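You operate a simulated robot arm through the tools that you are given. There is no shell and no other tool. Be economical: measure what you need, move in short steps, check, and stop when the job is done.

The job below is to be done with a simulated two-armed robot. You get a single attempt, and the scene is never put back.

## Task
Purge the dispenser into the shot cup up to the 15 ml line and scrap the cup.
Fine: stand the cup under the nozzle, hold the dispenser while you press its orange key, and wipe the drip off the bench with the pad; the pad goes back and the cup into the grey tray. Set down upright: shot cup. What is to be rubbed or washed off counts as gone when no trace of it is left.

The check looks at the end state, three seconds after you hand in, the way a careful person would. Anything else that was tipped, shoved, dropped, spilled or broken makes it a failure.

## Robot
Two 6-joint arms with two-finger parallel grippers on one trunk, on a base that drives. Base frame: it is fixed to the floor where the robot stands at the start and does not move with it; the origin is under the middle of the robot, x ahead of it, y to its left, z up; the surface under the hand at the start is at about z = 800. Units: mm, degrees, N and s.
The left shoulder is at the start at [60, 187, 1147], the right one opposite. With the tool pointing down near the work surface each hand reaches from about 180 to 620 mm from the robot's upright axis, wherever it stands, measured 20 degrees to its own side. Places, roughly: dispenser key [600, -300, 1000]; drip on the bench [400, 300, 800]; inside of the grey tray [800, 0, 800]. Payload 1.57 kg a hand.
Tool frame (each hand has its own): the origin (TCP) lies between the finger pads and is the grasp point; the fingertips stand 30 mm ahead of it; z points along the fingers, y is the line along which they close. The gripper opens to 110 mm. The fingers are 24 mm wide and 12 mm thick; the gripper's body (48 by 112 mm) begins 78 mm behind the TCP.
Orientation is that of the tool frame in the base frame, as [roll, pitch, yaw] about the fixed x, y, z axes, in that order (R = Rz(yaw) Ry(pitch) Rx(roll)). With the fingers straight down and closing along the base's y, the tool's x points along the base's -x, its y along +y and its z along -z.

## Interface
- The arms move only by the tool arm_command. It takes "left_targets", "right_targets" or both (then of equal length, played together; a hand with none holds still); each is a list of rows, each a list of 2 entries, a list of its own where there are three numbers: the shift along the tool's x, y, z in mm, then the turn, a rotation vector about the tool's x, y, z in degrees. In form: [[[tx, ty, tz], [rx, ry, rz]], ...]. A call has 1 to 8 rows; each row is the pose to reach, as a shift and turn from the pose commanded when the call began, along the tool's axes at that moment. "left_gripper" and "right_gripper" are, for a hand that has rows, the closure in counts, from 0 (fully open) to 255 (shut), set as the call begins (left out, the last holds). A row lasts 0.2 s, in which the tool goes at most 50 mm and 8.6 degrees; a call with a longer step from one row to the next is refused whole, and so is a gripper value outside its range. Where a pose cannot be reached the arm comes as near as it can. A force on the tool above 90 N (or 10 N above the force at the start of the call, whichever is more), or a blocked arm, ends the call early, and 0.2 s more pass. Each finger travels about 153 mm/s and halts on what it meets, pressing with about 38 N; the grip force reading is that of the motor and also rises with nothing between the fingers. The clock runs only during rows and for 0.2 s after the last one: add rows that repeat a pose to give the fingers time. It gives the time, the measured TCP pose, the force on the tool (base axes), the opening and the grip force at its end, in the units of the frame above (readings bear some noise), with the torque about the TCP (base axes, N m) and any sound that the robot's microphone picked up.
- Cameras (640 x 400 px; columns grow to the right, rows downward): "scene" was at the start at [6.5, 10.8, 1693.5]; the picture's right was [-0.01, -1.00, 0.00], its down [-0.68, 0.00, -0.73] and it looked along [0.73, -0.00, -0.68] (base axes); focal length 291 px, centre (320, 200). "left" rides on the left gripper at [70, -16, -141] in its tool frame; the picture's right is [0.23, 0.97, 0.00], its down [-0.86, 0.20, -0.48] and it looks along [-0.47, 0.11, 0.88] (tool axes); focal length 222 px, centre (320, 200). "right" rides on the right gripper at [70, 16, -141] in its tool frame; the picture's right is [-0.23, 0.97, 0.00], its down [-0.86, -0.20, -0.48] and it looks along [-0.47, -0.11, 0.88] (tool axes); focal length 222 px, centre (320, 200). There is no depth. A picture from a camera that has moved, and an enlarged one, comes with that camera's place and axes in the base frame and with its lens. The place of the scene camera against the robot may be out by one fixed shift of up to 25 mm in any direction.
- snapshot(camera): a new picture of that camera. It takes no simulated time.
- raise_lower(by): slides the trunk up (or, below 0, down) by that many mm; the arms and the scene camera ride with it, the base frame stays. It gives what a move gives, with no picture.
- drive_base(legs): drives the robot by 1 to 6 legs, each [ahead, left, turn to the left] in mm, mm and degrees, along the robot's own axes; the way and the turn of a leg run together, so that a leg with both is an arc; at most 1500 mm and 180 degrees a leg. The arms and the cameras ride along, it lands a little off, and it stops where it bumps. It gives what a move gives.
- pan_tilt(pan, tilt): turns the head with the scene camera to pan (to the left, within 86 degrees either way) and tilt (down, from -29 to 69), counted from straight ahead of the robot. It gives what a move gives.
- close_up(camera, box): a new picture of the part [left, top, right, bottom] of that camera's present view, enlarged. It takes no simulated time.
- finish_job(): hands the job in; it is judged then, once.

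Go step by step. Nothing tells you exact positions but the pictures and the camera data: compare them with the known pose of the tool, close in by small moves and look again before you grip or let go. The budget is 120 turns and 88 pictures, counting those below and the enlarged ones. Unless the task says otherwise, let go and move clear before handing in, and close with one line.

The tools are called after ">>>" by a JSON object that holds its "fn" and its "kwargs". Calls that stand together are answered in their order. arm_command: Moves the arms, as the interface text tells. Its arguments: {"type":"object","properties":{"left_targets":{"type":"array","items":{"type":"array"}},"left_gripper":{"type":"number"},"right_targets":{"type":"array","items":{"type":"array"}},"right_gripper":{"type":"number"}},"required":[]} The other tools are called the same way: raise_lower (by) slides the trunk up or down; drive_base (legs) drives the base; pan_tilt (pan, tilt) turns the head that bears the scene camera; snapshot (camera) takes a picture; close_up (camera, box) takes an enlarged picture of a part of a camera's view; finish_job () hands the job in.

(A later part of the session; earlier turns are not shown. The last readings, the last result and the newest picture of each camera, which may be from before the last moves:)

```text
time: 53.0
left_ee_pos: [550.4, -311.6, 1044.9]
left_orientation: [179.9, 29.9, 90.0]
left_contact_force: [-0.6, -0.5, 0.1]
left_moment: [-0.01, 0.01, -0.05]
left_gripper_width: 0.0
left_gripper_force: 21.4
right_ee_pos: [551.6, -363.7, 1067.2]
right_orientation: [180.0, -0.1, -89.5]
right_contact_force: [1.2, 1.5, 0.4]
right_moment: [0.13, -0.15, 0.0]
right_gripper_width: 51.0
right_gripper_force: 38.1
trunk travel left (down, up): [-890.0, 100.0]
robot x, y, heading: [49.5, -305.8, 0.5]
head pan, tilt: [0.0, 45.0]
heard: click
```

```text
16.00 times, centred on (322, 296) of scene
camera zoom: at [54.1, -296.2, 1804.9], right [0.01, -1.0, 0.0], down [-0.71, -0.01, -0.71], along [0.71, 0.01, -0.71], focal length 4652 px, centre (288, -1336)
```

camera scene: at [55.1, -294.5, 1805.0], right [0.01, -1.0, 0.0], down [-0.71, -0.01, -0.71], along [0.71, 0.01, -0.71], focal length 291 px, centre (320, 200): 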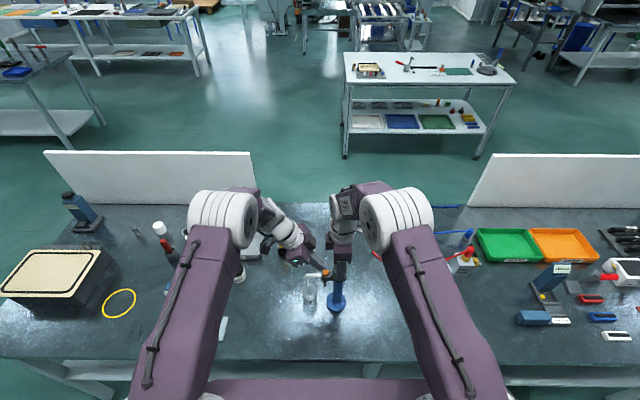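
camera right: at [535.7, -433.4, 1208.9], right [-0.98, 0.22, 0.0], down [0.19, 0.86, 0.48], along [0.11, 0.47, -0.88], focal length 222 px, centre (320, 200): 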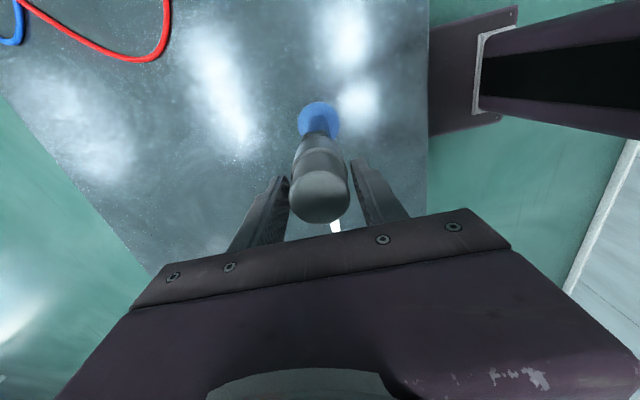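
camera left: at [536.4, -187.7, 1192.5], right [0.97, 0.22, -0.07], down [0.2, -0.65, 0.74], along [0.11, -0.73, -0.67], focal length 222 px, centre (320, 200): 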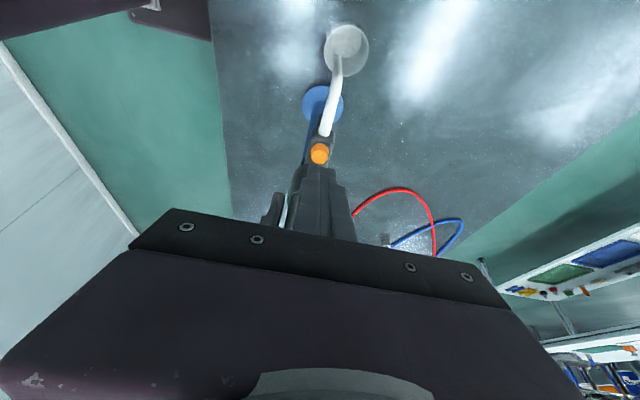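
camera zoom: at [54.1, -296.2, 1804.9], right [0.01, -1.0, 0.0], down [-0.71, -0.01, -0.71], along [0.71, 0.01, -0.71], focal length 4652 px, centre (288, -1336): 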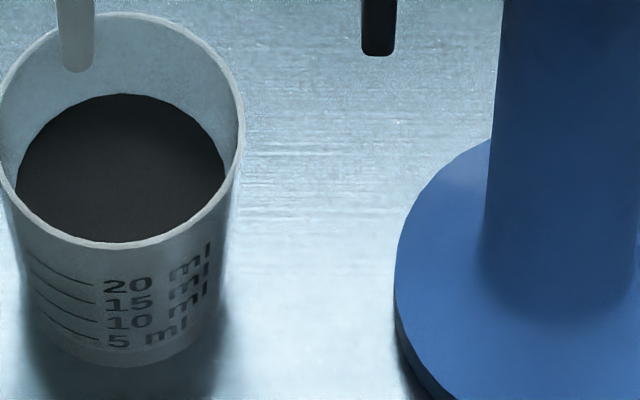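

Three clicks; the surface is now at about the 15 mark. I withdraw the left hand from the key, then open the right hand and lift it off the cap.

>>> {"fn": "arm_command", "kwargs": {"left_targets": [[[0, 0, -25], [0, 0, 0]], [[0, 0, -60], [0, 0, 0]], [[0, 0, -100], [0, 0, 0]], [[0, 0, -130], [0, 0, 0]]]}}

>>> {"fn": "arm_command", "kwargs": {"right_targets": [[[0, 0, 0], [0, 0, 0]], [[0, 0, 0], [0, 0, 0]], [[0, 0, 0], [0, 0, 0]], [[0, 0, -30], [0, 0, 0]], [[0, 0, -70], [0, 0, 0]], [[0, 0, -110], [0, 0, 0]], [[0, 0, -150], [0, 0, 0]]], "right_gripper": 0}}

>>> {"fn": "snapshot", "kwargs": {"camera": "left"}}

```text
time: 54.0
left_ee_pos: [551.0, -246.0, 1159.0]
left_orientation: [179.9, 29.9, 90.0]
left_contact_force: [0.1, -0.3, -0.3]
left_moment: [-0.04, 0.01, 0.0]
left_gripper_width: 0.1
left_gripper_force: 21.3
right_ee_pos: [552.1, -363.4, 1066.5]
right_orientation: [-180.0, -0.1, -89.5]
right_contact_force: [1.5, 0.8, 1.6]
right_moment: [-0.07, -0.17, 0.0]
right_gripper_width: 51.2
right_gripper_force: 38.3
trunk travel left (down, up): [-890.0, 100.0]
robot x, y, heading: [48.0, -306.0, 0.7]
head pan, tilt: [0.0, 45.0]
```

```text
time: 55.6
left_ee_pos: [551.0, -247.4, 1159.4]
left_orientation: [179.8, 29.9, 90.0]
left_contact_force: [0.3, -0.1, -0.2]
left_moment: [0.01, 0.02, 0.01]
left_gripper_width: 0.0
left_gripper_force: 21.1
right_ee_pos: [551.8, -361.0, 1215.9]
right_orientation: [180.0, 0.0, -89.5]
right_contact_force: [-0.6, 0.1, -0.1]
right_moment: [0.01, -0.06, 0.0]
right_gripper_width: 109.8
right_gripper_force: 0.0
trunk travel left (down, up): [-890.0, 100.0]
robot x, y, heading: [50.6, -307.5, 0.6]
head pan, tilt: [0.0, 45.0]
```

```text
26 pictures are left
camera left: at [533.8, -115.3, 1246.6], right [0.97, 0.2, -0.11], down [0.2, -0.5, 0.84], along [0.11, -0.84, -0.53], focal length 222 px, centre (320, 200)
```

left: 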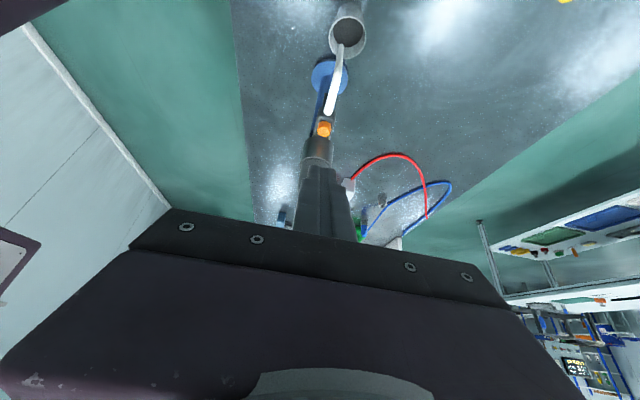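

Both hands are off and the dispenser stands. Now the left hand goes to the left of the cup, leaning 40° and open, to take it from the side; the right hand rises out of the way.

>>> {"fn": "arm_command", "kwargs": {"left_targets": [[[27, 2, 31], [0, -1.7, 0]], [[53, 5, 62], [0, -3.4, 0]], [[80, 8, 92], [0, -5, 0]], [[107, 10, 123], [0, -6.7, 0]], [[133, 13, 154], [0, -8.4, 0]], [[160, 15, 185], [0, -10, 0]]], "left_gripper": 15, "right_targets": [[[12, 0, -25], [0, 0, 0]], [[24, 0, -50], [0, 0, 0]], [[36, 0, -75], [0, 0, 0]], [[48, 0, -100], [0, 0, 0]], [[60, 0, -125], [0, 0, 0]], [[72, 0, -150], [0, 0, 0]]]}}

>>> {"fn": "snapshot", "kwargs": {"camera": "left"}}

```text
time: 57.0
left_ee_pos: [565.0, -198.9, 916.2]
left_orientation: [179.9, 39.9, 90.0]
left_contact_force: [-0.6, 0.8, 0.6]
left_moment: [-0.02, 0.02, -0.01]
left_gripper_width: 103.4
left_gripper_force: 0.0
right_ee_pos: [552.7, -434.2, 1367.5]
right_orientation: [179.9, -0.1, -89.4]
right_contact_force: [0.3, -0.3, 0.8]
right_moment: [0.04, -0.01, -0.03]
right_gripper_width: 110.1
right_gripper_force: 0.2
trunk travel left (down, up): [-890.0, 100.0]
robot x, y, heading: [50.1, -305.1, 0.5]
head pan, tilt: [0.0, 45.0]
```

```text
25 pictures are left
camera left: at [549.1, -54.1, 979.5], right [0.97, 0.18, -0.14], down [0.2, -0.35, 0.92], along [0.11, -0.92, -0.37], focal length 222 px, centre (320, 200)
```

left: 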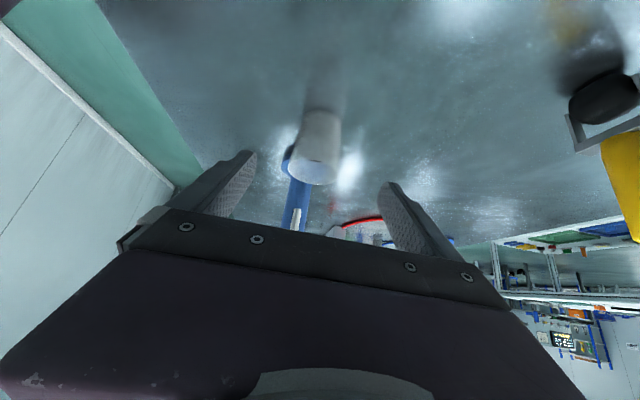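

The cup is centred between the fingers. I advance along the tool axis and close.

>>> {"fn": "arm_command", "kwargs": {"left_targets": [[[0, 0, 25], [0, 0, 0]], [[0, -1, 50], [0, 0, 0]], [[0, -1, 75], [0, 0, 0]], [[0, -1, 96], [0, 0, 0]]]}}

>>> {"fn": "snapshot", "kwargs": {"camera": "left"}}

```text
time: 58.0
left_ee_pos: [543.2, -253.8, 852.1]
left_orientation: [179.9, 39.9, 90.1]
left_contact_force: [0.3, 0.6, -0.3]
left_moment: [0.0, 0.0, 0.01]
left_gripper_width: 103.6
left_gripper_force: 0.1
left hand out of reach, approached as far as the arm can: row 2, 3, 4
right_ee_pos: [552.3, -434.4, 1367.7]
right_orientation: [179.9, 0.0, -89.5]
right_contact_force: [-0.1, 1.3, 0.1]
right_moment: [-0.01, 0.01, 0.0]
right_gripper_width: 110.1
right_gripper_force: 0.1
trunk travel left (down, up): [-890.0, 100.0]
robot x, y, heading: [48.7, -306.2, 0.5]
head pan, tilt: [0.0, 45.0]
```

```text
24 pictures are left
camera left: at [526.2, -109.7, 915.5], right [0.97, 0.18, -0.14], down [0.2, -0.35, 0.92], along [0.11, -0.92, -0.37], focal length 222 px, centre (320, 200)
```

left: 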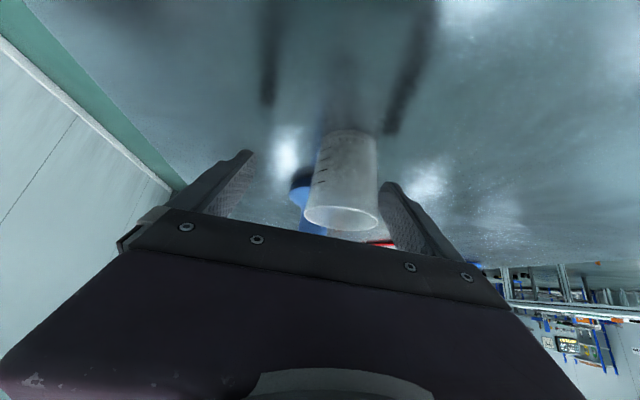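

Reach pulled the hand 22 mm short in x. The base moves ahead 21 mm and 6 mm right, and the trunk comes down 10 mm.

>>> {"fn": "drive_base", "kwargs": {"legs": [[21, 0, 0], [0, -6, 0]]}}

>>> {"fn": "raise_lower", "kwargs": {"by": -9}}

>>> {"fn": "close_up", "kwargs": {"camera": "left", "box": [220, 90, 420, 250]}}

```text
time: 59.1
left_ee_pos: [565.1, -258.5, 851.4]
left_orientation: [-180.0, 39.9, 90.0]
left_contact_force: [0.5, -0.3, 0.2]
left_moment: [-0.04, -0.01, -0.04]
left_gripper_width: 103.7
left_gripper_force: 0.0
right_ee_pos: [576.4, -438.8, 1365.6]
right_orientation: [179.7, -0.1, -89.5]
right_contact_force: [0.4, 0.2, 0.3]
right_moment: [-0.02, 0.04, 0.0]
right_gripper_width: 109.9
right_gripper_force: 0.0
trunk travel left (down, up): [-890.0, 100.0]
robot x, y, heading: [70.2, -314.2, 0.5]
head pan, tilt: [0.0, 45.0]
```

```text
time: 59.7
left_ee_pos: [564.4, -259.2, 842.4]
left_orientation: [179.9, 40.0, 90.0]
left_contact_force: [0.9, -0.1, -0.3]
left_moment: [0.01, 0.0, -0.03]
left_gripper_width: 103.8
left_gripper_force: 0.0
right_ee_pos: [574.4, -438.5, 1357.5]
right_orientation: [179.9, -0.1, -89.6]
right_contact_force: [0.2, -0.4, 0.1]
right_moment: [-0.03, 0.02, 0.04]
right_gripper_width: 109.8
right_gripper_force: 0.0
trunk travel left (down, up): [-881.0, 109.0]
robot x, y, heading: [71.9, -314.0, 0.4]
head pan, tilt: [0.0, 45.0]
```

```text
2.50 times, centred on (320, 170) of left
camera zoom: at [548.2, -114.7, 905.9], right [0.97, 0.18, -0.14], down [0.2, -0.35, 0.92], along [0.11, -0.92, -0.37], focal length 555 px, centre (320, 275)
```

zoom: 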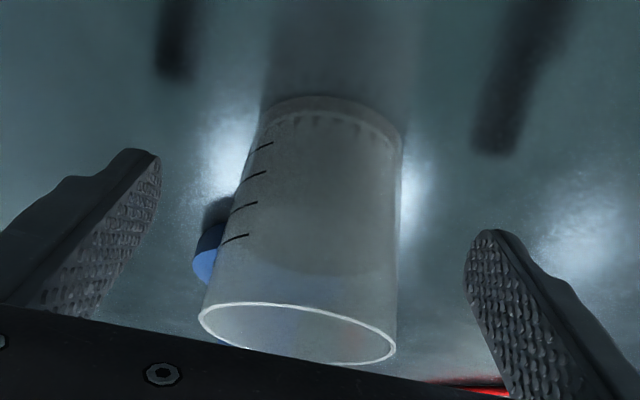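

The wall is translucent from here; I enlarge to compare level and the 15 mark.

>>> {"fn": "close_up", "kwargs": {"camera": "left", "box": [275, 125, 355, 215]}}

```text
4.44 times, centred on (315, 170) of left
camera zoom: at [548.2, -114.7, 905.9], right [0.97, 0.18, -0.14], down [0.2, -0.35, 0.92], along [0.11, -0.92, -0.37], focal length 987 px, centre (342, 333)
```

zoom: 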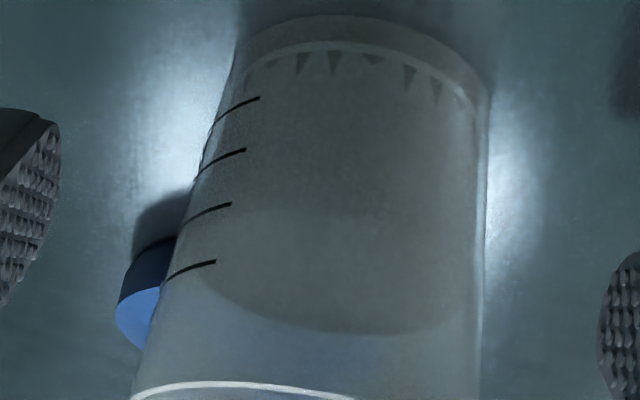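

The surface matches the 15 ml mark (both at about z 836). I close on the cup.

>>> {"fn": "arm_command", "kwargs": {"left_targets": [[[0, 0, 0], [0, 0, 0]], [[0, 0, 0], [0, 0, 0]], [[0, 0, 0], [0, 0, 0]]], "left_gripper": 150}}

>>> {"fn": "raise_lower", "kwargs": {"by": 12}}

>>> {"fn": "snapshot", "kwargs": {"camera": "left"}}

```text
time: 60.5
left_ee_pos: [563.0, -259.0, 844.2]
left_orientation: [179.8, 39.9, 90.0]
left_contact_force: [0.0, 0.0, 0.1]
left_moment: [0.05, 0.0, -0.02]
left_gripper_width: 53.3
left_gripper_force: 37.9
right_ee_pos: [572.3, -440.0, 1358.2]
right_orientation: [180.0, 0.0, -89.4]
right_contact_force: [0.6, 0.2, -0.3]
right_moment: [0.0, -0.05, 0.03]
right_gripper_width: 110.0
right_gripper_force: 0.1
trunk travel left (down, up): [-881.0, 109.0]
robot x, y, heading: [69.9, -313.2, 0.4]
head pan, tilt: [0.0, 45.0]
```

```text
time: 61.1
left_ee_pos: [563.3, -260.2, 855.3]
left_orientation: [179.7, 40.0, 89.9]
left_contact_force: [0.7, 0.3, -0.5]
left_moment: [-0.02, 0.01, -0.01]
left_gripper_width: 52.8
left_gripper_force: 37.5
right_ee_pos: [571.6, -439.4, 1370.6]
right_orientation: [-180.0, 0.1, -89.5]
right_contact_force: [0.3, 0.7, -0.6]
right_moment: [-0.03, -0.01, -0.04]
right_gripper_width: 110.4
right_gripper_force: 0.0
trunk travel left (down, up): [-893.0, 97.0]
robot x, y, heading: [65.8, -314.0, 0.3]
head pan, tilt: [0.0, 45.0]
```

```text
21 pictures are left
camera left: at [546.8, -115.1, 918.8], right [0.97, 0.18, -0.14], down [0.2, -0.35, 0.92], along [0.11, -0.92, -0.37], focal length 222 px, centre (320, 200)
```

left: 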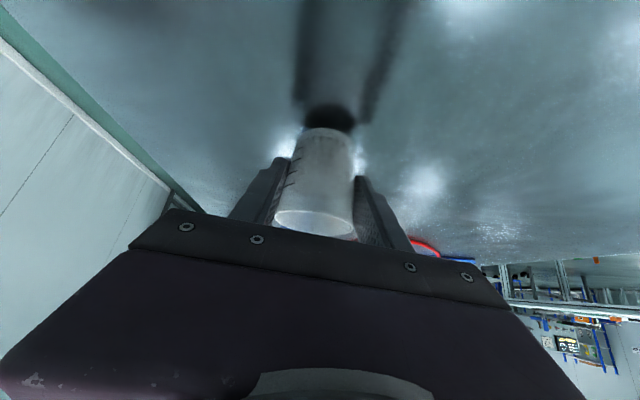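

The cup is lifted clear. I carry it left out from under the nozzle with the base, then raise it.

>>> {"fn": "drive_base", "kwargs": {"legs": [[0, 155, 0]]}}

>>> {"fn": "raise_lower", "kwargs": {"by": 90}}

>>> {"fn": "snapshot", "kwargs": {"camera": "scene"}}

```text
time: 62.5
left_ee_pos: [561.9, -98.2, 855.0]
left_orientation: [179.8, 39.9, 90.0]
left_contact_force: [-0.5, -1.0, -0.3]
left_moment: [0.02, -0.01, 0.03]
left_gripper_width: 52.9
left_gripper_force: 38.0
right_ee_pos: [571.1, -280.6, 1370.4]
right_orientation: [180.0, 0.1, -89.5]
right_contact_force: [-1.1, -0.5, -0.1]
right_moment: [0.03, 0.02, 0.05]
right_gripper_width: 110.0
right_gripper_force: 0.0
trunk travel left (down, up): [-893.0, 97.0]
robot x, y, heading: [72.1, -151.5, 0.6]
head pan, tilt: [0.0, 45.0]
```

```text
time: 63.8
left_ee_pos: [560.7, -97.4, 945.8]
left_orientation: [179.9, 40.0, 90.0]
left_contact_force: [-0.6, 0.0, -0.3]
left_moment: [0.0, 0.03, -0.03]
left_gripper_width: 53.1
left_gripper_force: 38.4
right_ee_pos: [571.7, -277.8, 1461.0]
right_orientation: [180.0, 0.0, -89.5]
right_contact_force: [0.2, -0.7, -0.2]
right_moment: [0.03, 0.0, -0.04]
right_gripper_width: 109.7
right_gripper_force: 0.0
trunk travel left (down, up): [-982.0, 7.0]
robot x, y, heading: [69.3, -149.4, 0.3]
head pan, tilt: [0.0, 45.0]
```

```text
20 pictures are left
camera scene: at [73.6, -140.9, 1897.9], right [0.01, -1.0, 0.0], down [-0.71, -0.01, -0.71], along [0.71, 0.01, -0.71], focal length 291 px, centre (320, 200)
```

scene: 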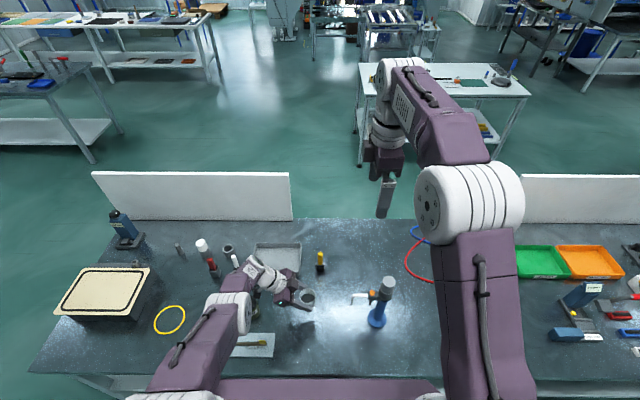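

Tray floor spans about x 776–890, y around 40. To reach it I turn the hand about the vertical (cup stays upright) until it points ahead, moving outward at the same time.

>>> {"fn": "arm_command", "kwargs": {"left_targets": [[[8, 14, -9], [-5.3, 0, -6.3]], [[16, 28, -18], [-10.6, 0, -12.6]], [[24, 41, -28], [-15.9, 0, -19]], [[32, 55, -37], [-21.2, 0, -25.3]]]}}

```text
time: 64.8
left_ee_pos: [617.9, -47.9, 952.7]
left_orientation: [179.9, 40.0, 123.2]
left_contact_force: [0.4, -0.3, 0.0]
left_moment: [0.0, 0.01, -0.02]
left_gripper_width: 52.7
left_gripper_force: 38.0
right_ee_pos: [571.1, -277.2, 1460.2]
right_orientation: [180.0, 0.0, -89.5]
right_contact_force: [-0.3, 0.6, -0.4]
right_moment: [0.02, 0.0, -0.04]
right_gripper_width: 109.9
right_gripper_force: 0.1
trunk travel left (down, up): [-982.0, 7.0]
robot x, y, heading: [71.0, -152.5, 0.4]
head pan, tilt: [0.0, 45.0]
```

Good: the pose keeps its tilt. I continue the turn and the outward move.

>>> {"fn": "arm_command", "kwargs": {"left_targets": [[[1, 18, -3], [-5.3, 0, -6.3]], [[1, 36, -6], [-10.6, 0, -12.6]], [[2, 54, -9], [-15.9, 0, -19]], [[2.6, 72, -12.6], [-21.2, 0, -25.3]]]}}

```text
time: 65.8
left_ee_pos: [670.3, -2.9, 960.8]
left_orientation: [179.8, 40.0, 156.2]
left_contact_force: [0.0, 0.0, -0.2]
left_moment: [0.01, 0.01, -0.03]
left_gripper_width: 52.6
left_gripper_force: 38.5
right_ee_pos: [571.4, -277.0, 1461.7]
right_orientation: [180.0, 0.0, -89.5]
right_contact_force: [-0.3, 1.3, 0.2]
right_moment: [0.0, -0.02, -0.04]
right_gripper_width: 109.9
right_gripper_force: 0.0
trunk travel left (down, up): [-982.0, 7.0]
robot x, y, heading: [67.7, -149.7, 0.7]
head pan, tilt: [0.0, 45.0]
```

>>> {"fn": "arm_command", "kwargs": {"left_targets": [[[-17, 15, -3], [-4.7, 0, -5.6]], [[-35, 31, -6], [-9.4, 0, -11.3]], [[-52, 46, -8.5], [-14.1, 0, -16.9]]]}}

>>> {"fn": "raise_lower", "kwargs": {"by": -85}}

>>> {"fn": "snapshot", "kwargs": {"camera": "left"}}

>>> {"fn": "close_up", "kwargs": {"camera": "scene", "box": [210, 210, 350, 330]}}

```text
time: 66.6
left_ee_pos: [715.5, 41.5, 1001.2]
left_orientation: [-179.3, 39.9, 178.2]
left_contact_force: [-0.7, -0.1, -0.7]
left_moment: [0.03, 0.01, -0.02]
left_gripper_width: 52.8
left_gripper_force: 37.9
left hand out of reach, approached as far as the arm can: row 3
right_ee_pos: [570.8, -276.9, 1461.8]
right_orientation: [180.0, 0.0, -89.6]
right_contact_force: [0.0, -0.6, 0.3]
right_moment: [0.0, 0.01, -0.02]
right_gripper_width: 110.1
right_gripper_force: 0.0
trunk travel left (down, up): [-982.0, 7.0]
robot x, y, heading: [66.8, -152.6, 0.2]
head pan, tilt: [0.0, 45.0]
```

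```text
time: 67.8
left_ee_pos: [715.7, 42.0, 916.9]
left_orientation: [-179.3, 39.9, 178.3]
left_contact_force: [0.1, 0.1, 0.2]
left_moment: [0.01, 0.0, -0.03]
left_gripper_width: 52.7
left_gripper_force: 38.1
right_ee_pos: [570.2, -277.4, 1376.0]
right_orientation: [-179.9, 0.0, -89.5]
right_contact_force: [0.2, -0.2, -0.7]
right_moment: [0.01, 0.01, 0.01]
right_gripper_width: 110.2
right_gripper_force: 0.1
trunk travel left (down, up): [-898.0, 92.0]
robot x, y, heading: [68.5, -152.5, 0.3]
head pan, tilt: [0.0, 45.0]
```

```text
19 pictures are left
camera left: at [571.8, 31.8, 980.7], right [-0.14, 0.98, -0.15], down [0.36, 0.19, 0.91], along [0.92, 0.07, -0.38], focal length 222 px, centre (320, 200)
```

left: 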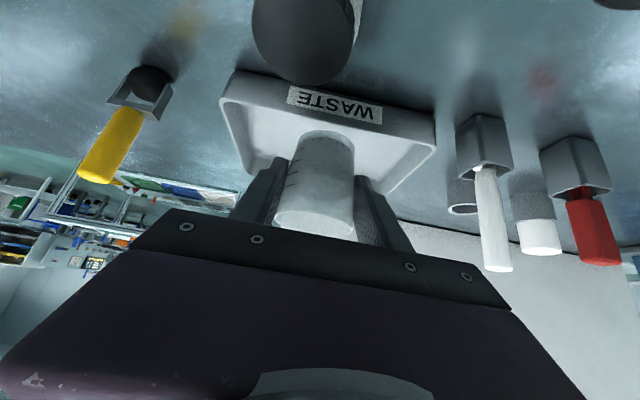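

```text
3.33 times, centred on (280, 270) of scene
camera zoom: at [73.6, -139.9, 1813.0], right [0.01, -1.0, 0.0], down [-0.71, -0.01, -0.71], along [0.71, 0.01, -0.71], focal length 969 px, centre (453, -33)
```

zoom: 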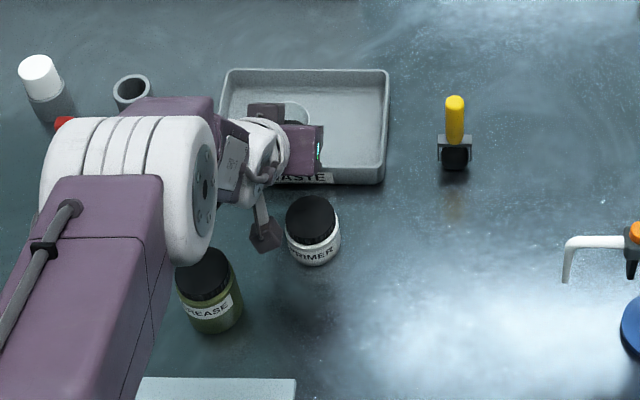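

The tray's near edge is at about x 737, its middle about (815,43). I extend toward (805,70), away from the primer jar, at safe height.

>>> {"fn": "arm_command", "kwargs": {"left_targets": [[[-17, 7, 14], [0, 0, 0]], [[-34, 14, 28.5], [0, 0, 0]], [[-51, 21, 43], [0, 0, 0]]]}}

```text
time: 68.6
left_ee_pos: [731.4, 42.4, 916.8]
left_orientation: [-178.6, 39.9, 178.2]
left_contact_force: [-0.3, 0.3, -0.3]
left_moment: [-0.01, 0.0, 0.02]
left_gripper_width: 52.5
left_gripper_force: 37.7
left hand out of reach, approached as far as the arm can: row 1, 2, 3
right_ee_pos: [570.3, -277.6, 1376.0]
right_orientation: [180.0, 0.1, -89.5]
right_contact_force: [0.0, 0.2, 0.5]
right_moment: [0.01, 0.0, 0.02]
right_gripper_width: 110.0
right_gripper_force: 0.0
trunk travel left (down, up): [-898.0, 92.0]
robot x, y, heading: [68.8, -150.6, 0.6]
head pan, tilt: [0.0, 45.0]
```

Reach is limited by the hand being far below the shoulder. I'll raise the hand relative to the trunk, then lower the trunk, so the arm can reach further out.

>>> {"fn": "arm_command", "kwargs": {"left_targets": [[[-20, 4, -19], [0, 0, 0]], [[-40, 8, -38], [0, 0, 0]], [[-60, 12, -57], [0, 0, 0]], [[-80, 16, -76], [0, 0, 0]]]}}

>>> {"fn": "raise_lower", "kwargs": {"by": -95}}

>>> {"fn": "arm_command", "kwargs": {"left_targets": [[[-20, 4, -19], [0, 0, 0]], [[-40, 8, -38], [0, 0, 0]], [[-60, 12, -57], [0, 0, 0]], [[-80, 16, -76], [0, 0, 0]]]}}

>>> {"fn": "snapshot", "kwargs": {"camera": "scene"}}

```text
time: 69.6
left_ee_pos: [740.5, 62.1, 1026.8]
left_orientation: [-179.3, 39.9, 178.2]
left_contact_force: [-0.1, 0.4, -1.0]
left_moment: [0.01, -0.02, 0.0]
left_gripper_width: 52.5
left_gripper_force: 38.0
right_ee_pos: [569.3, -278.2, 1376.2]
right_orientation: [-180.0, 0.0, -89.5]
right_contact_force: [-0.1, 0.2, -0.5]
right_moment: [0.02, -0.01, -0.04]
right_gripper_width: 110.1
right_gripper_force: 0.0
trunk travel left (down, up): [-898.0, 92.0]
robot x, y, heading: [68.5, -155.8, 0.6]
head pan, tilt: [0.0, 45.0]
```

```text
time: 70.9
left_ee_pos: [741.9, 64.5, 930.3]
left_orientation: [-179.4, 39.9, 178.2]
left_contact_force: [0.0, 0.0, -1.0]
left_moment: [0.0, 0.03, -0.01]
left_gripper_width: 52.8
left_gripper_force: 38.2
right_ee_pos: [570.5, -277.9, 1281.6]
right_orientation: [-180.0, 0.0, -89.6]
right_contact_force: [0.1, -1.1, 0.4]
right_moment: [0.01, -0.01, -0.04]
right_gripper_width: 110.0
right_gripper_force: 0.0
trunk travel left (down, up): [-803.0, 187.0]
robot x, y, heading: [69.8, -152.4, 0.4]
head pan, tilt: [0.0, 45.0]
```

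```text
time: 71.9
left_ee_pos: [753.6, 78.6, 1038.4]
left_orientation: [-179.2, 39.9, 178.3]
left_contact_force: [-1.1, 0.3, 0.4]
left_moment: [0.01, 0.01, -0.01]
left_gripper_width: 52.3
left_gripper_force: 38.5
right_ee_pos: [571.2, -277.1, 1280.7]
right_orientation: [180.0, -0.1, -89.5]
right_contact_force: [0.0, -0.5, -0.6]
right_moment: [-0.01, 0.01, 0.01]
right_gripper_width: 110.0
right_gripper_force: 0.0
trunk travel left (down, up): [-803.0, 187.0]
robot x, y, heading: [72.0, -151.5, 0.5]
head pan, tilt: [0.0, 45.0]
```

```text
17 pictures are left
camera scene: at [73.1, -139.9, 1717.9], right [0.01, -1.0, 0.0], down [-0.71, -0.01, -0.71], along [0.71, 0.01, -0.71], focal length 291 px, centre (320, 200)
```

scene: 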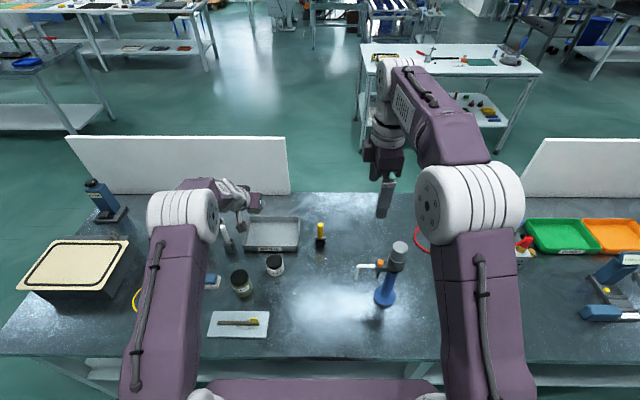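

No clamping. Now I push further forward to see the reach.

>>> {"fn": "arm_command", "kwargs": {"left_targets": [[[-17, -1, 14.5], [0, 0, 0]], [[-34, -2, 29], [0, 0, 0]]]}}

>>> {"fn": "raise_lower", "kwargs": {"by": -100}}

```text
time: 72.5
left_ee_pos: [800.6, 72.8, 1039.1]
left_orientation: [-179.3, 39.9, 178.1]
left_contact_force: [0.8, 0.4, -0.2]
left_moment: [-0.02, 0.07, -0.01]
left_gripper_width: 52.2
left_gripper_force: 37.9
right_ee_pos: [572.5, -277.7, 1280.1]
right_orientation: [179.8, 0.0, -89.5]
right_contact_force: [0.4, 0.1, -0.3]
right_moment: [0.01, 0.02, 0.0]
right_gripper_width: 110.1
right_gripper_force: 0.1
trunk travel left (down, up): [-803.0, 187.0]
robot x, y, heading: [71.4, -147.3, 0.4]
head pan, tilt: [0.0, 45.0]
```

```text
time: 73.8
left_ee_pos: [799.1, 73.9, 938.8]
left_orientation: [-179.3, 39.9, 178.2]
left_contact_force: [-0.9, 0.0, -0.1]
left_moment: [0.0, -0.02, -0.02]
left_gripper_width: 52.3
left_gripper_force: 38.3
right_ee_pos: [571.6, -278.2, 1181.3]
right_orientation: [-180.0, 0.0, -89.5]
right_contact_force: [1.1, 0.3, -0.3]
right_moment: [0.01, 0.02, 0.02]
right_gripper_width: 110.2
right_gripper_force: 0.0
trunk travel left (down, up): [-703.0, 287.0]
robot x, y, heading: [71.6, -153.3, 0.5]
head pan, tilt: [0.0, 45.0]
```

The cup is over the tray. I raise the right hand for clearance and look with the left camera.

>>> {"fn": "arm_command", "kwargs": {"right_targets": [[[0, 0, -40], [0, 0, 0]], [[0, 0, -80], [0, 0, 0]], [[0, 0, -120], [0, 0, 0]]]}}

>>> {"fn": "snapshot", "kwargs": {"camera": "left"}}

>>> {"fn": "close_up", "kwargs": {"camera": "scene", "box": [190, 190, 330, 310]}}

```text
time: 74.6
left_ee_pos: [797.5, 72.9, 940.7]
left_orientation: [-179.3, 40.0, 178.3]
left_contact_force: [-0.8, 0.5, 0.7]
left_moment: [0.0, -0.01, -0.02]
left_gripper_width: 52.5
left_gripper_force: 38.0
right_ee_pos: [538.1, -282.8, 1274.9]
right_orientation: [-179.9, 0.1, -89.5]
right_contact_force: [-0.3, 0.0, -0.2]
right_moment: [-0.01, -0.04, -0.01]
right_gripper_width: 110.2
right_gripper_force: 0.1
right hand out of reach, approached as far as the arm can: row 2, 3
trunk travel left (down, up): [-703.0, 287.0]
robot x, y, heading: [69.7, -152.2, 0.4]
head pan, tilt: [0.0, 45.0]
```

```text
16 pictures are left
camera left: at [653.2, 63.3, 1003.7], right [-0.14, 0.98, -0.15], down [0.35, 0.19, 0.91], along [0.93, 0.07, -0.37], focal length 222 px, centre (320, 200)
```

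left: 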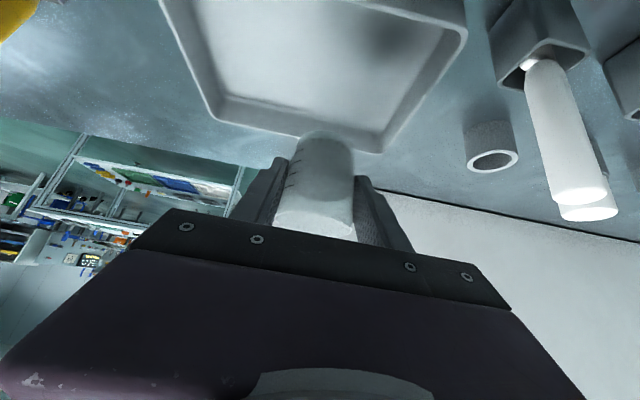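

```text
3.33 times, centred on (260, 250) of scene
camera zoom: at [70.0, -140.0, 1618.0], right [0.01, -1.0, 0.0], down [-0.71, -0.01, -0.71], along [0.71, 0.01, -0.71], focal length 969 px, centre (520, 33)
```

zoom: 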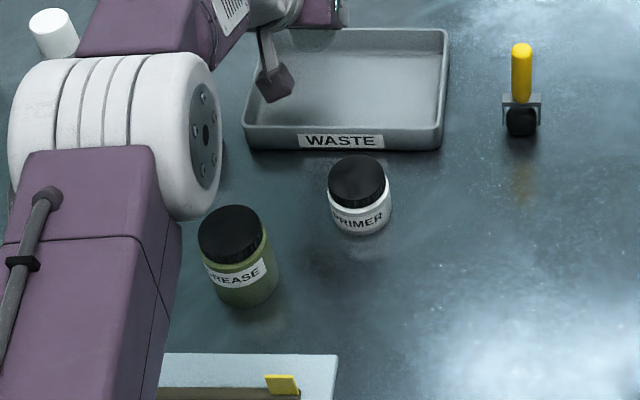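

The tray spans x 737–884, y −61…145 and the cup is over it at about (803,74). I lower by 60 and check the arm's clearance.

>>> {"fn": "raise_lower", "kwargs": {"by": -60}}

>>> {"fn": "snapshot", "kwargs": {"camera": "scene"}}

```text
time: 75.6
left_ee_pos: [798.6, 73.3, 878.6]
left_orientation: [-179.3, 39.9, 178.2]
left_contact_force: [0.0, 0.4, -1.0]
left_moment: [-0.05, -0.03, -0.01]
left_gripper_width: 52.6
left_gripper_force: 37.9
right_ee_pos: [539.5, -282.1, 1215.5]
right_orientation: [-180.0, 0.0, -89.5]
right_contact_force: [0.0, 0.4, -0.2]
right_moment: [0.01, -0.01, 0.02]
right_gripper_width: 110.1
right_gripper_force: 0.1
trunk travel left (down, up): [-643.0, 347.0]
robot x, y, heading: [70.2, -151.1, 0.7]
head pan, tilt: [0.0, 45.0]
```

```text
14 pictures are left
camera scene: at [73.0, -139.9, 1558.0], right [0.01, -1.0, 0.0], down [-0.71, -0.01, -0.71], along [0.71, 0.01, -0.71], focal length 291 px, centre (320, 200)
```

scene: 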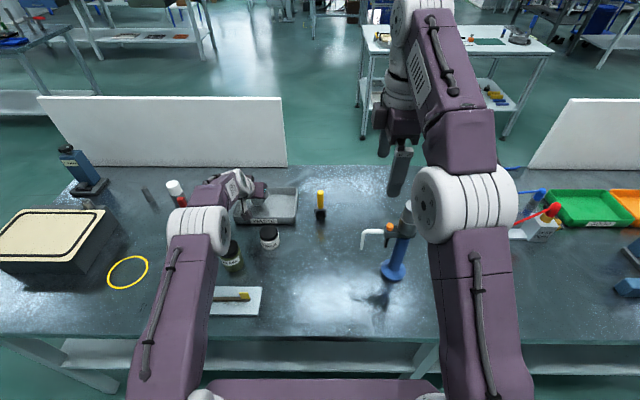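

The right elbow is near the dispenser, so I finish the descent with the left arm itself rather than the trunk.

>>> {"fn": "arm_command", "kwargs": {"left_targets": [[[6.4, 0, 7.7], [0, 0, 0]], [[12.8, 0, 15.3], [0, 0, 0]], [[17.4, 0, 20.7], [0, 0, 0]]]}}

```text
time: 76.4
left_ee_pos: [798.6, 73.8, 850.9]
left_orientation: [-179.3, 39.9, 178.2]
left_contact_force: [0.0, -0.2, -0.1]
left_moment: [0.01, 0.01, 0.02]
left_gripper_width: 52.5
left_gripper_force: 37.9
right_ee_pos: [540.5, -281.5, 1213.6]
right_orientation: [-179.9, 0.1, -89.5]
right_contact_force: [-0.2, 0.1, -0.1]
right_moment: [0.01, 0.0, 0.02]
right_gripper_width: 110.2
right_gripper_force: 0.1
trunk travel left (down, up): [-643.0, 347.0]
robot x, y, heading: [66.3, -154.8, 0.5]
head pan, tilt: [0.0, 45.0]
```

>>> {"fn": "arm_command", "kwargs": {"left_targets": [[[2, 0, 2.3], [0, 0, 0]]]}}

>>> {"fn": "arm_command", "kwargs": {"left_targets": [[[1.3, 0, 1.5], [0, 0, 0]]]}}

```text
time: 76.8
left_ee_pos: [799.6, 73.8, 848.5]
left_orientation: [-179.3, 40.0, 178.2]
left_contact_force: [-0.2, 0.4, -0.3]
left_moment: [-0.01, 0.02, 0.02]
left_gripper_width: 52.4
left_gripper_force: 38.0
right_ee_pos: [541.6, -281.8, 1214.8]
right_orientation: [-179.9, 0.0, -89.5]
right_contact_force: [0.3, 0.0, 0.1]
right_moment: [0.01, -0.01, -0.03]
right_gripper_width: 109.9
right_gripper_force: 0.1
trunk travel left (down, up): [-643.0, 347.0]
robot x, y, heading: [67.5, -152.4, 0.7]
head pan, tilt: [0.0, 45.0]
```

```text
time: 77.2
left_ee_pos: [798.9, 73.9, 846.6]
left_orientation: [-179.3, 39.9, 178.2]
left_contact_force: [0.4, 0.7, 2.1]
left_moment: [0.02, 0.03, -0.01]
left_gripper_width: 52.3
left_gripper_force: 37.9
right_ee_pos: [540.1, -282.2, 1214.7]
right_orientation: [-179.8, 0.1, -89.4]
right_contact_force: [1.0, -0.2, 1.2]
right_moment: [-0.03, 0.0, -0.02]
right_gripper_width: 109.9
right_gripper_force: 0.1
trunk travel left (down, up): [-643.0, 347.0]
robot x, y, heading: [72.7, -150.9, 0.6]
head pan, tilt: [0.0, 45.0]
```

Contact is just beginning; one more millimetre, then open.

>>> {"fn": "arm_command", "kwargs": {"left_targets": [[[0.7, 0, 0.8], [0, 0, 0]]]}}

>>> {"fn": "arm_command", "kwargs": {"left_targets": [[[0, 0, 0], [0, 0, 0]], [[0, 0, 0], [0, 0, 0]], [[0, 0, 0], [0, 0, 0]]], "left_gripper": 50}}

>>> {"fn": "snapshot", "kwargs": {"camera": "left"}}

```text
time: 77.6
left_ee_pos: [800.0, 73.1, 848.0]
left_orientation: [-179.4, 40.1, 178.1]
left_contact_force: [0.4, -0.2, 5.4]
left_moment: [-0.02, 0.05, 0.0]
left_gripper_width: 52.5
left_gripper_force: 38.3
right_ee_pos: [540.0, -282.1, 1215.2]
right_orientation: [-179.9, -0.1, -89.6]
right_contact_force: [-0.8, -0.5, 0.4]
right_moment: [0.0, -0.01, 0.0]
right_gripper_width: 109.8
right_gripper_force: 0.1
trunk travel left (down, up): [-643.0, 347.0]
robot x, y, heading: [67.4, -149.9, 0.3]
head pan, tilt: [0.0, 45.0]
```

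```text
time: 78.4
left_ee_pos: [798.6, 73.8, 845.4]
left_orientation: [-179.3, 39.9, 178.3]
left_contact_force: [-0.4, -0.2, 0.0]
left_moment: [0.02, 0.02, -0.01]
left_gripper_width: 88.4
left_gripper_force: 0.0
right_ee_pos: [541.0, -281.6, 1213.7]
right_orientation: [-179.9, 0.1, -89.5]
right_contact_force: [-0.9, -0.8, 0.7]
right_moment: [0.04, 0.01, 0.0]
right_gripper_width: 109.9
right_gripper_force: 0.0
trunk travel left (down, up): [-643.0, 347.0]
robot x, y, heading: [68.4, -150.0, 0.5]
head pan, tilt: [0.0, 45.0]
```

```text
13 pictures are left
camera left: at [654.9, 63.7, 908.9], right [-0.14, 0.98, -0.15], down [0.36, 0.19, 0.91], along [0.92, 0.07, -0.38], focal length 222 px, centre (320, 200)
```

left: 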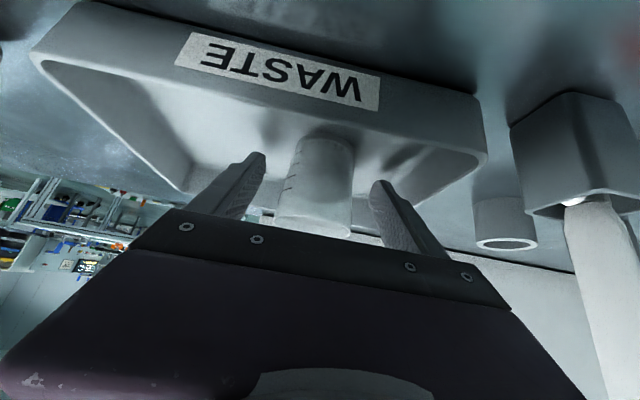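

The cup stands in the tray, released. I back out along the tool axis in two steps.

>>> {"fn": "arm_command", "kwargs": {"left_targets": [[[0, 0, -12], [0, 0, 0]], [[0, 0, -25], [0, 0, 0]], [[0, 0, -40], [0, 0, 0]]]}}

>>> {"fn": "arm_command", "kwargs": {"left_targets": [[[0, 0, -25], [0, 0, 0]], [[0, 0, -50], [0, 0, 0]], [[0, 0, -80], [0, 0, 0]], [[0, 0, -110], [0, 0, 0]]]}}

>>> {"fn": "close_up", "kwargs": {"camera": "left", "box": [180, 0, 460, 200]}}

```text
time: 79.2
left_ee_pos: [771.3, 74.3, 876.3]
left_orientation: [-179.4, 39.9, 178.2]
left_contact_force: [0.0, -0.4, 0.4]
left_moment: [0.01, -0.02, 0.0]
left_gripper_width: 88.4
left_gripper_force: 0.0
right_ee_pos: [540.0, -282.2, 1215.0]
right_orientation: [-179.9, 0.1, -89.5]
right_contact_force: [-0.8, 0.3, -0.1]
right_moment: [-0.01, 0.03, 0.04]
right_gripper_width: 110.1
right_gripper_force: 0.0
trunk travel left (down, up): [-643.0, 347.0]
robot x, y, heading: [68.4, -150.5, 0.4]
head pan, tilt: [0.0, 45.0]
```

```text
time: 80.2
left_ee_pos: [702.6, 79.2, 962.1]
left_orientation: [-179.4, 40.0, 178.1]
left_contact_force: [-0.6, 1.3, 0.4]
left_moment: [0.06, -0.02, 0.04]
left_gripper_width: 88.1
left_gripper_force: 0.1
right_ee_pos: [539.6, -282.2, 1214.9]
right_orientation: [-180.0, 0.0, -89.5]
right_contact_force: [-0.4, 0.3, -0.4]
right_moment: [0.0, -0.01, -0.03]
right_gripper_width: 109.7
right_gripper_force: 0.0
trunk travel left (down, up): [-643.0, 347.0]
robot x, y, heading: [70.1, -153.0, 0.5]
head pan, tilt: [0.0, 45.0]
```

```text
2.00 times, centred on (320, 100) of left
camera zoom: at [557.3, 68.9, 1024.9], right [-0.14, 0.98, -0.15], down [0.36, 0.19, 0.91], along [0.92, 0.07, -0.37], focal length 444 px, centre (320, 400)
```

zoom: 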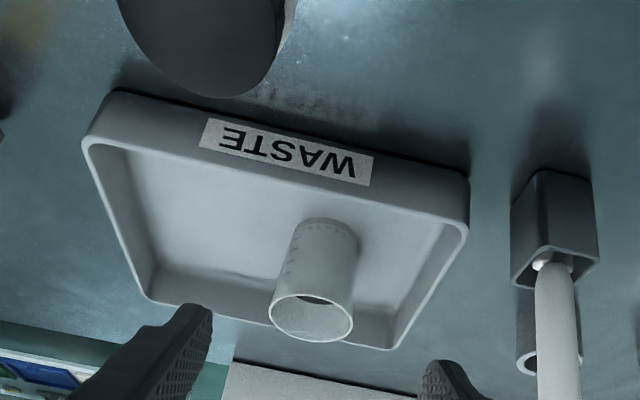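

The cup stands upright in the tray. Next the pad: raise the trunk, bring the left hand vertical, and drive left toward the drip and pad.

>>> {"fn": "raise_lower", "kwargs": {"by": 132}}

>>> {"fn": "arm_command", "kwargs": {"left_targets": [[[10, 0, -19], [0, 6.7, 0]], [[20, 0, -38], [0, 13.4, 0]], [[30, 0, -57], [0, 20, 0]], [[40, 0, -77], [0, 26.7, 0]], [[50, 0, -96], [0, 33.4, 0]], [[60, 0, -115], [0, 40, 0]]], "left_gripper": 0}}

>>> {"fn": "drive_base", "kwargs": {"legs": [[-35, 0, 0], [0, 250, 0]]}}

>>> {"fn": "snapshot", "kwargs": {"camera": "left"}}

```text
time: 81.8
left_ee_pos: [701.9, 79.6, 1093.1]
left_orientation: [-179.3, 39.9, 178.2]
left_contact_force: [0.7, 0.8, 0.2]
left_moment: [-0.03, -0.02, -0.02]
left_gripper_width: 88.3
left_gripper_force: 0.0
right_ee_pos: [540.6, -282.4, 1347.1]
right_orientation: [-179.9, -0.1, -89.4]
right_contact_force: [0.2, 0.0, 0.5]
right_moment: [-0.01, -0.03, -0.03]
right_gripper_width: 110.3
right_gripper_force: 0.0
trunk travel left (down, up): [-775.0, 215.0]
robot x, y, heading: [66.0, -149.4, 0.6]
head pan, tilt: [0.0, 45.0]
```

```text
time: 83.2
left_ee_pos: [585.3, 84.0, 1143.1]
left_orientation: [-179.5, -0.2, 177.8]
left_contact_force: [-1.2, -0.5, -0.9]
left_moment: [-0.01, 0.01, -0.02]
left_gripper_width: 110.1
left_gripper_force: 0.0
right_ee_pos: [541.2, -282.1, 1347.5]
right_orientation: [-179.9, 0.0, -89.5]
right_contact_force: [-0.1, 0.0, 0.2]
right_moment: [-0.02, 0.01, 0.02]
right_gripper_width: 110.1
right_gripper_force: 0.2
trunk travel left (down, up): [-775.0, 215.0]
robot x, y, heading: [66.5, -150.9, 0.7]
head pan, tilt: [0.0, 45.0]
```

```text
time: 85.5
left_ee_pos: [547.9, 331.6, 1142.5]
left_orientation: [-179.5, -0.1, 177.7]
left_contact_force: [0.7, 0.6, -0.5]
left_moment: [0.03, -0.02, -0.02]
left_gripper_width: 110.1
left_gripper_force: 0.1
right_ee_pos: [503.5, -34.1, 1346.5]
right_orientation: [-179.8, 0.0, -89.4]
right_contact_force: [-0.2, -0.1, 0.1]
right_moment: [-0.01, -0.02, -0.02]
right_gripper_width: 109.9
right_gripper_force: 0.1
trunk travel left (down, up): [-775.0, 215.0]
robot x, y, heading: [33.5, 97.5, 0.6]
head pan, tilt: [0.0, 45.0]
```

```text
11 pictures are left
camera left: at [478.1, 319.5, 1284.5], right [-0.19, 0.98, -0.01], down [0.86, 0.17, 0.48], along [0.47, 0.08, -0.88], focal length 222 px, centre (320, 200)
```

left: 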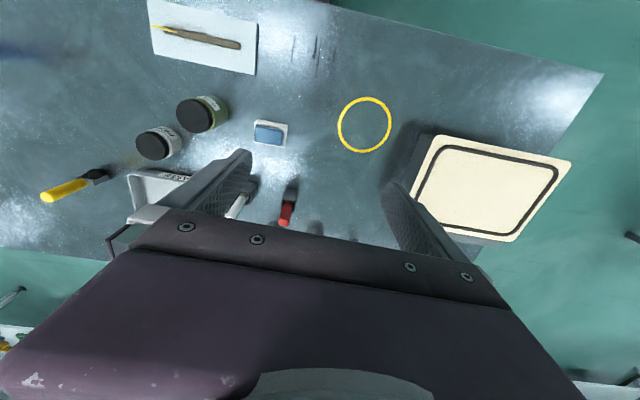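

The pad is at about (597,232). I come above it with a narrower opening.

>>> {"fn": "arm_command", "kwargs": {"left_targets": [[[-9, -16, 35], [0, 0, -0.4]], [[-18, -33, 71], [0, 0, -0.8]], [[-26, -49, 106], [0, 0, -1.2]], [[-35, -65, 142], [0, 0, -1.6]], [[-44, -82, 177], [0, 0, -2]], [[-53, -98, 213], [0, 0, -2.3]]], "left_gripper": 60}}

>>> {"fn": "close_up", "kwargs": {"camera": "left", "box": [200, 80, 440, 230]}}

```text
time: 86.9
left_ee_pos: [595.5, 231.9, 930.2]
left_orientation: [-179.5, -0.2, -179.8]
left_contact_force: [-0.3, 0.1, -0.3]
left_moment: [-0.01, 0.0, 0.01]
left_gripper_width: 84.1
left_gripper_force: 0.0
right_ee_pos: [503.8, -32.9, 1347.0]
right_orientation: [-180.0, 0.0, -89.4]
right_contact_force: [0.1, 0.4, 0.2]
right_moment: [0.0, 0.0, 0.01]
right_gripper_width: 110.1
right_gripper_force: 0.0
trunk travel left (down, up): [-775.0, 215.0]
robot x, y, heading: [36.5, 95.6, 0.8]
head pan, tilt: [0.0, 45.0]
```

```text
2.67 times, centred on (320, 155) of left
camera zoom: at [526.6, 215.9, 1071.3], right [-0.23, 0.97, -0.01], down [0.86, 0.21, 0.47], along [0.46, 0.1, -0.88], focal length 592 px, centre (320, 320)
```

zoom: 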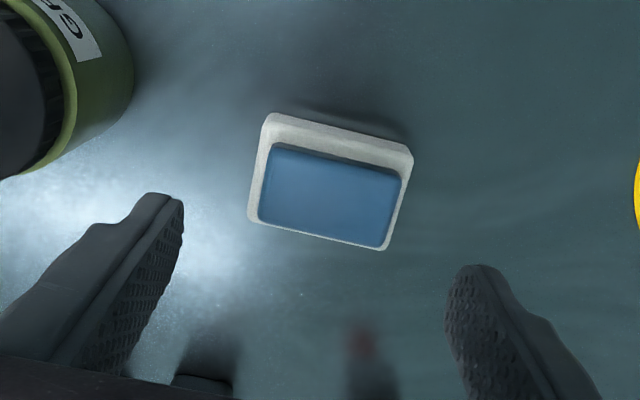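

Blue grip block is centred at (595,234), about 53 mm long along y. I lower around it and close.

>>> {"fn": "arm_command", "kwargs": {"left_targets": [[[0, 2, 30], [0, 0, 0]], [[0, 2, 60], [0, 0, 0]], [[0, 2, 83], [0, 0, 0]]]}}

>>> {"fn": "arm_command", "kwargs": {"left_targets": [[[0, 0, 0], [0, 0, 0]], [[0, 0, 0], [0, 0, 0]], [[0, 0, 0], [0, 0, 0]]], "left_gripper": 165}}

>>> {"fn": "close_up", "kwargs": {"camera": "left", "box": [200, 80, 440, 230]}}

```text
time: 87.7
left_ee_pos: [595.5, 234.0, 845.7]
left_orientation: [-179.6, -0.1, -179.9]
left_contact_force: [0.5, 0.2, -0.7]
left_moment: [-0.02, 0.01, -0.03]
left_gripper_width: 84.3
left_gripper_force: 0.0
right_ee_pos: [504.3, -32.6, 1346.5]
right_orientation: [-179.9, -0.1, -89.5]
right_contact_force: [-0.4, -0.8, 1.1]
right_moment: [0.02, -0.02, 0.02]
right_gripper_width: 110.0
right_gripper_force: 0.1
trunk travel left (down, up): [-775.0, 215.0]
robot x, y, heading: [31.5, 94.7, 0.6]
head pan, tilt: [0.0, 45.0]
```

```text
time: 88.5
left_ee_pos: [595.3, 233.6, 847.3]
left_orientation: [-179.5, -0.1, -179.9]
left_contact_force: [-0.3, -0.1, 0.6]
left_moment: [0.01, 0.02, -0.01]
left_gripper_width: 63.7
left_gripper_force: 38.1
right_ee_pos: [504.5, -33.1, 1346.4]
right_orientation: [-180.0, 0.0, -89.4]
right_contact_force: [-0.1, -0.4, 0.0]
right_moment: [0.01, -0.02, 0.01]
right_gripper_width: 110.3
right_gripper_force: 0.2
trunk travel left (down, up): [-775.0, 215.0]
robot x, y, heading: [31.5, 96.8, 0.4]
head pan, tilt: [0.0, 45.0]
```

```text
2.67 times, centred on (320, 155) of left
camera zoom: at [526.8, 219.2, 987.3], right [-0.23, 0.97, -0.01], down [0.86, 0.2, 0.47], along [0.46, 0.1, -0.88], focal length 592 px, centre (320, 320)
```

zoom: 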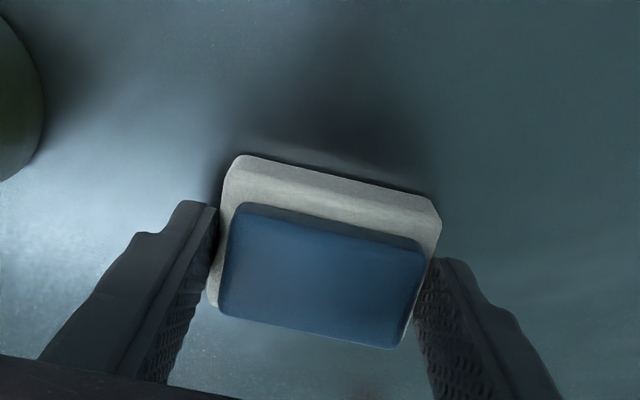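

The fingers met the white body (64 mm). For a firmer hold I reopen, go 8 mm lower and close again.

>>> {"fn": "arm_command", "kwargs": {"left_targets": [[[0, 0, 0], [0, 0, 0]], [[0, 0, 4], [0, 0, 0]], [[0, 0, 8.5], [0, 0, 0]]], "left_gripper": 75}}

>>> {"fn": "arm_command", "kwargs": {"left_targets": [[[0, 0, 0], [0, 0, 0]], [[0, 0, 0], [0, 0, 0]], [[0, 0, 0], [0, 0, 0]]], "left_gripper": 165}}

>>> {"fn": "arm_command", "kwargs": {"left_targets": [[[0, 0, -20], [0, 0, 0]], [[0, 0, -40], [0, 0, 0]]]}}

```text
time: 89.3
left_ee_pos: [597.5, 233.7, 838.2]
left_orientation: [-179.6, -0.1, -179.9]
left_contact_force: [0.1, 0.2, 0.9]
left_moment: [0.01, 0.0, 0.04]
left_gripper_width: 77.7
left_gripper_force: 0.0
right_ee_pos: [503.7, -32.5, 1346.9]
right_orientation: [-179.8, 0.0, -89.4]
right_contact_force: [0.2, -0.3, -0.1]
right_moment: [0.02, 0.0, 0.0]
right_gripper_width: 110.2
right_gripper_force: 0.1
trunk travel left (down, up): [-775.0, 215.0]
robot x, y, heading: [32.5, 98.4, 0.6]
head pan, tilt: [0.0, 45.0]
```

```text
time: 90.1
left_ee_pos: [597.0, 233.1, 836.7]
left_orientation: [-179.5, -0.1, -179.9]
left_contact_force: [0.2, -0.3, 0.0]
left_moment: [-0.01, -0.01, 0.01]
left_gripper_width: 64.0
left_gripper_force: 37.6
right_ee_pos: [504.3, -33.2, 1347.3]
right_orientation: [-179.9, -0.1, -89.5]
right_contact_force: [-0.2, 0.0, -0.5]
right_moment: [0.04, -0.02, 0.01]
right_gripper_width: 109.8
right_gripper_force: 0.1
trunk travel left (down, up): [-775.0, 215.0]
robot x, y, heading: [29.7, 100.4, 0.9]
head pan, tilt: [0.0, 45.0]
```

```text
time: 90.7
left_ee_pos: [597.5, 233.6, 880.4]
left_orientation: [-179.6, -0.1, -179.9]
left_contact_force: [0.3, -0.2, -0.8]
left_moment: [0.03, 0.0, 0.03]
left_gripper_width: 63.9
left_gripper_force: 37.7
right_ee_pos: [503.8, -31.6, 1346.8]
right_orientation: [-179.8, -0.1, -89.5]
right_contact_force: [-0.4, 0.5, -0.6]
right_moment: [0.02, -0.01, 0.02]
right_gripper_width: 110.0
right_gripper_force: 0.0
trunk travel left (down, up): [-775.0, 215.0]
robot x, y, heading: [34.2, 97.4, 0.4]
head pan, tilt: [0.0, 45.0]
```

Pad held and lifted. The drip marks lie in about x 406–485, y 243–351; I go to the near right corner and touch down.

>>> {"fn": "arm_command", "kwargs": {"left_targets": [[[39, 6, 0], [0, 0, 0]], [[78, 12, 0], [0, 0, 0]], [[118, 18, 0], [0, 0, 0]], [[157, 24, 5], [0, 0, 0]], [[195, 30, 20], [0, 0, 0]], [[195, 30, 38], [0, 0, 0]]]}}

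>>> {"fn": "arm_command", "kwargs": {"left_targets": [[[0, 0, 4], [0, 0, 0]]]}}

```text
time: 92.1
left_ee_pos: [401.1, 263.1, 840.4]
left_orientation: [-179.5, -0.1, -179.9]
left_contact_force: [-0.3, -0.7, -0.3]
left_moment: [0.0, 0.03, 0.0]
left_gripper_width: 63.8
left_gripper_force: 37.2
right_ee_pos: [505.1, -31.7, 1346.2]
right_orientation: [179.9, 0.1, -89.5]
right_contact_force: [0.1, 0.5, 0.0]
right_moment: [0.0, 0.01, -0.04]
right_gripper_width: 110.1
right_gripper_force: 0.0
trunk travel left (down, up): [-775.0, 215.0]
robot x, y, heading: [32.8, 94.1, 0.7]
head pan, tilt: [0.0, 45.0]
```

```text
time: 92.5
left_ee_pos: [400.6, 262.5, 837.8]
left_orientation: [-179.5, -0.1, -179.8]
left_contact_force: [-1.2, -0.2, 5.6]
left_moment: [0.25, 0.03, -0.01]
left_gripper_width: 63.8
left_gripper_force: 38.1
right_ee_pos: [504.1, -32.6, 1346.6]
right_orientation: [-180.0, -0.1, -89.3]
right_contact_force: [-0.9, -0.2, -0.2]
right_moment: [0.02, 0.04, 0.0]
right_gripper_width: 110.0
right_gripper_force: 0.0
trunk travel left (down, up): [-775.0, 215.0]
robot x, y, heading: [34.8, 94.2, 0.4]
head pan, tilt: [0.0, 45.0]
```

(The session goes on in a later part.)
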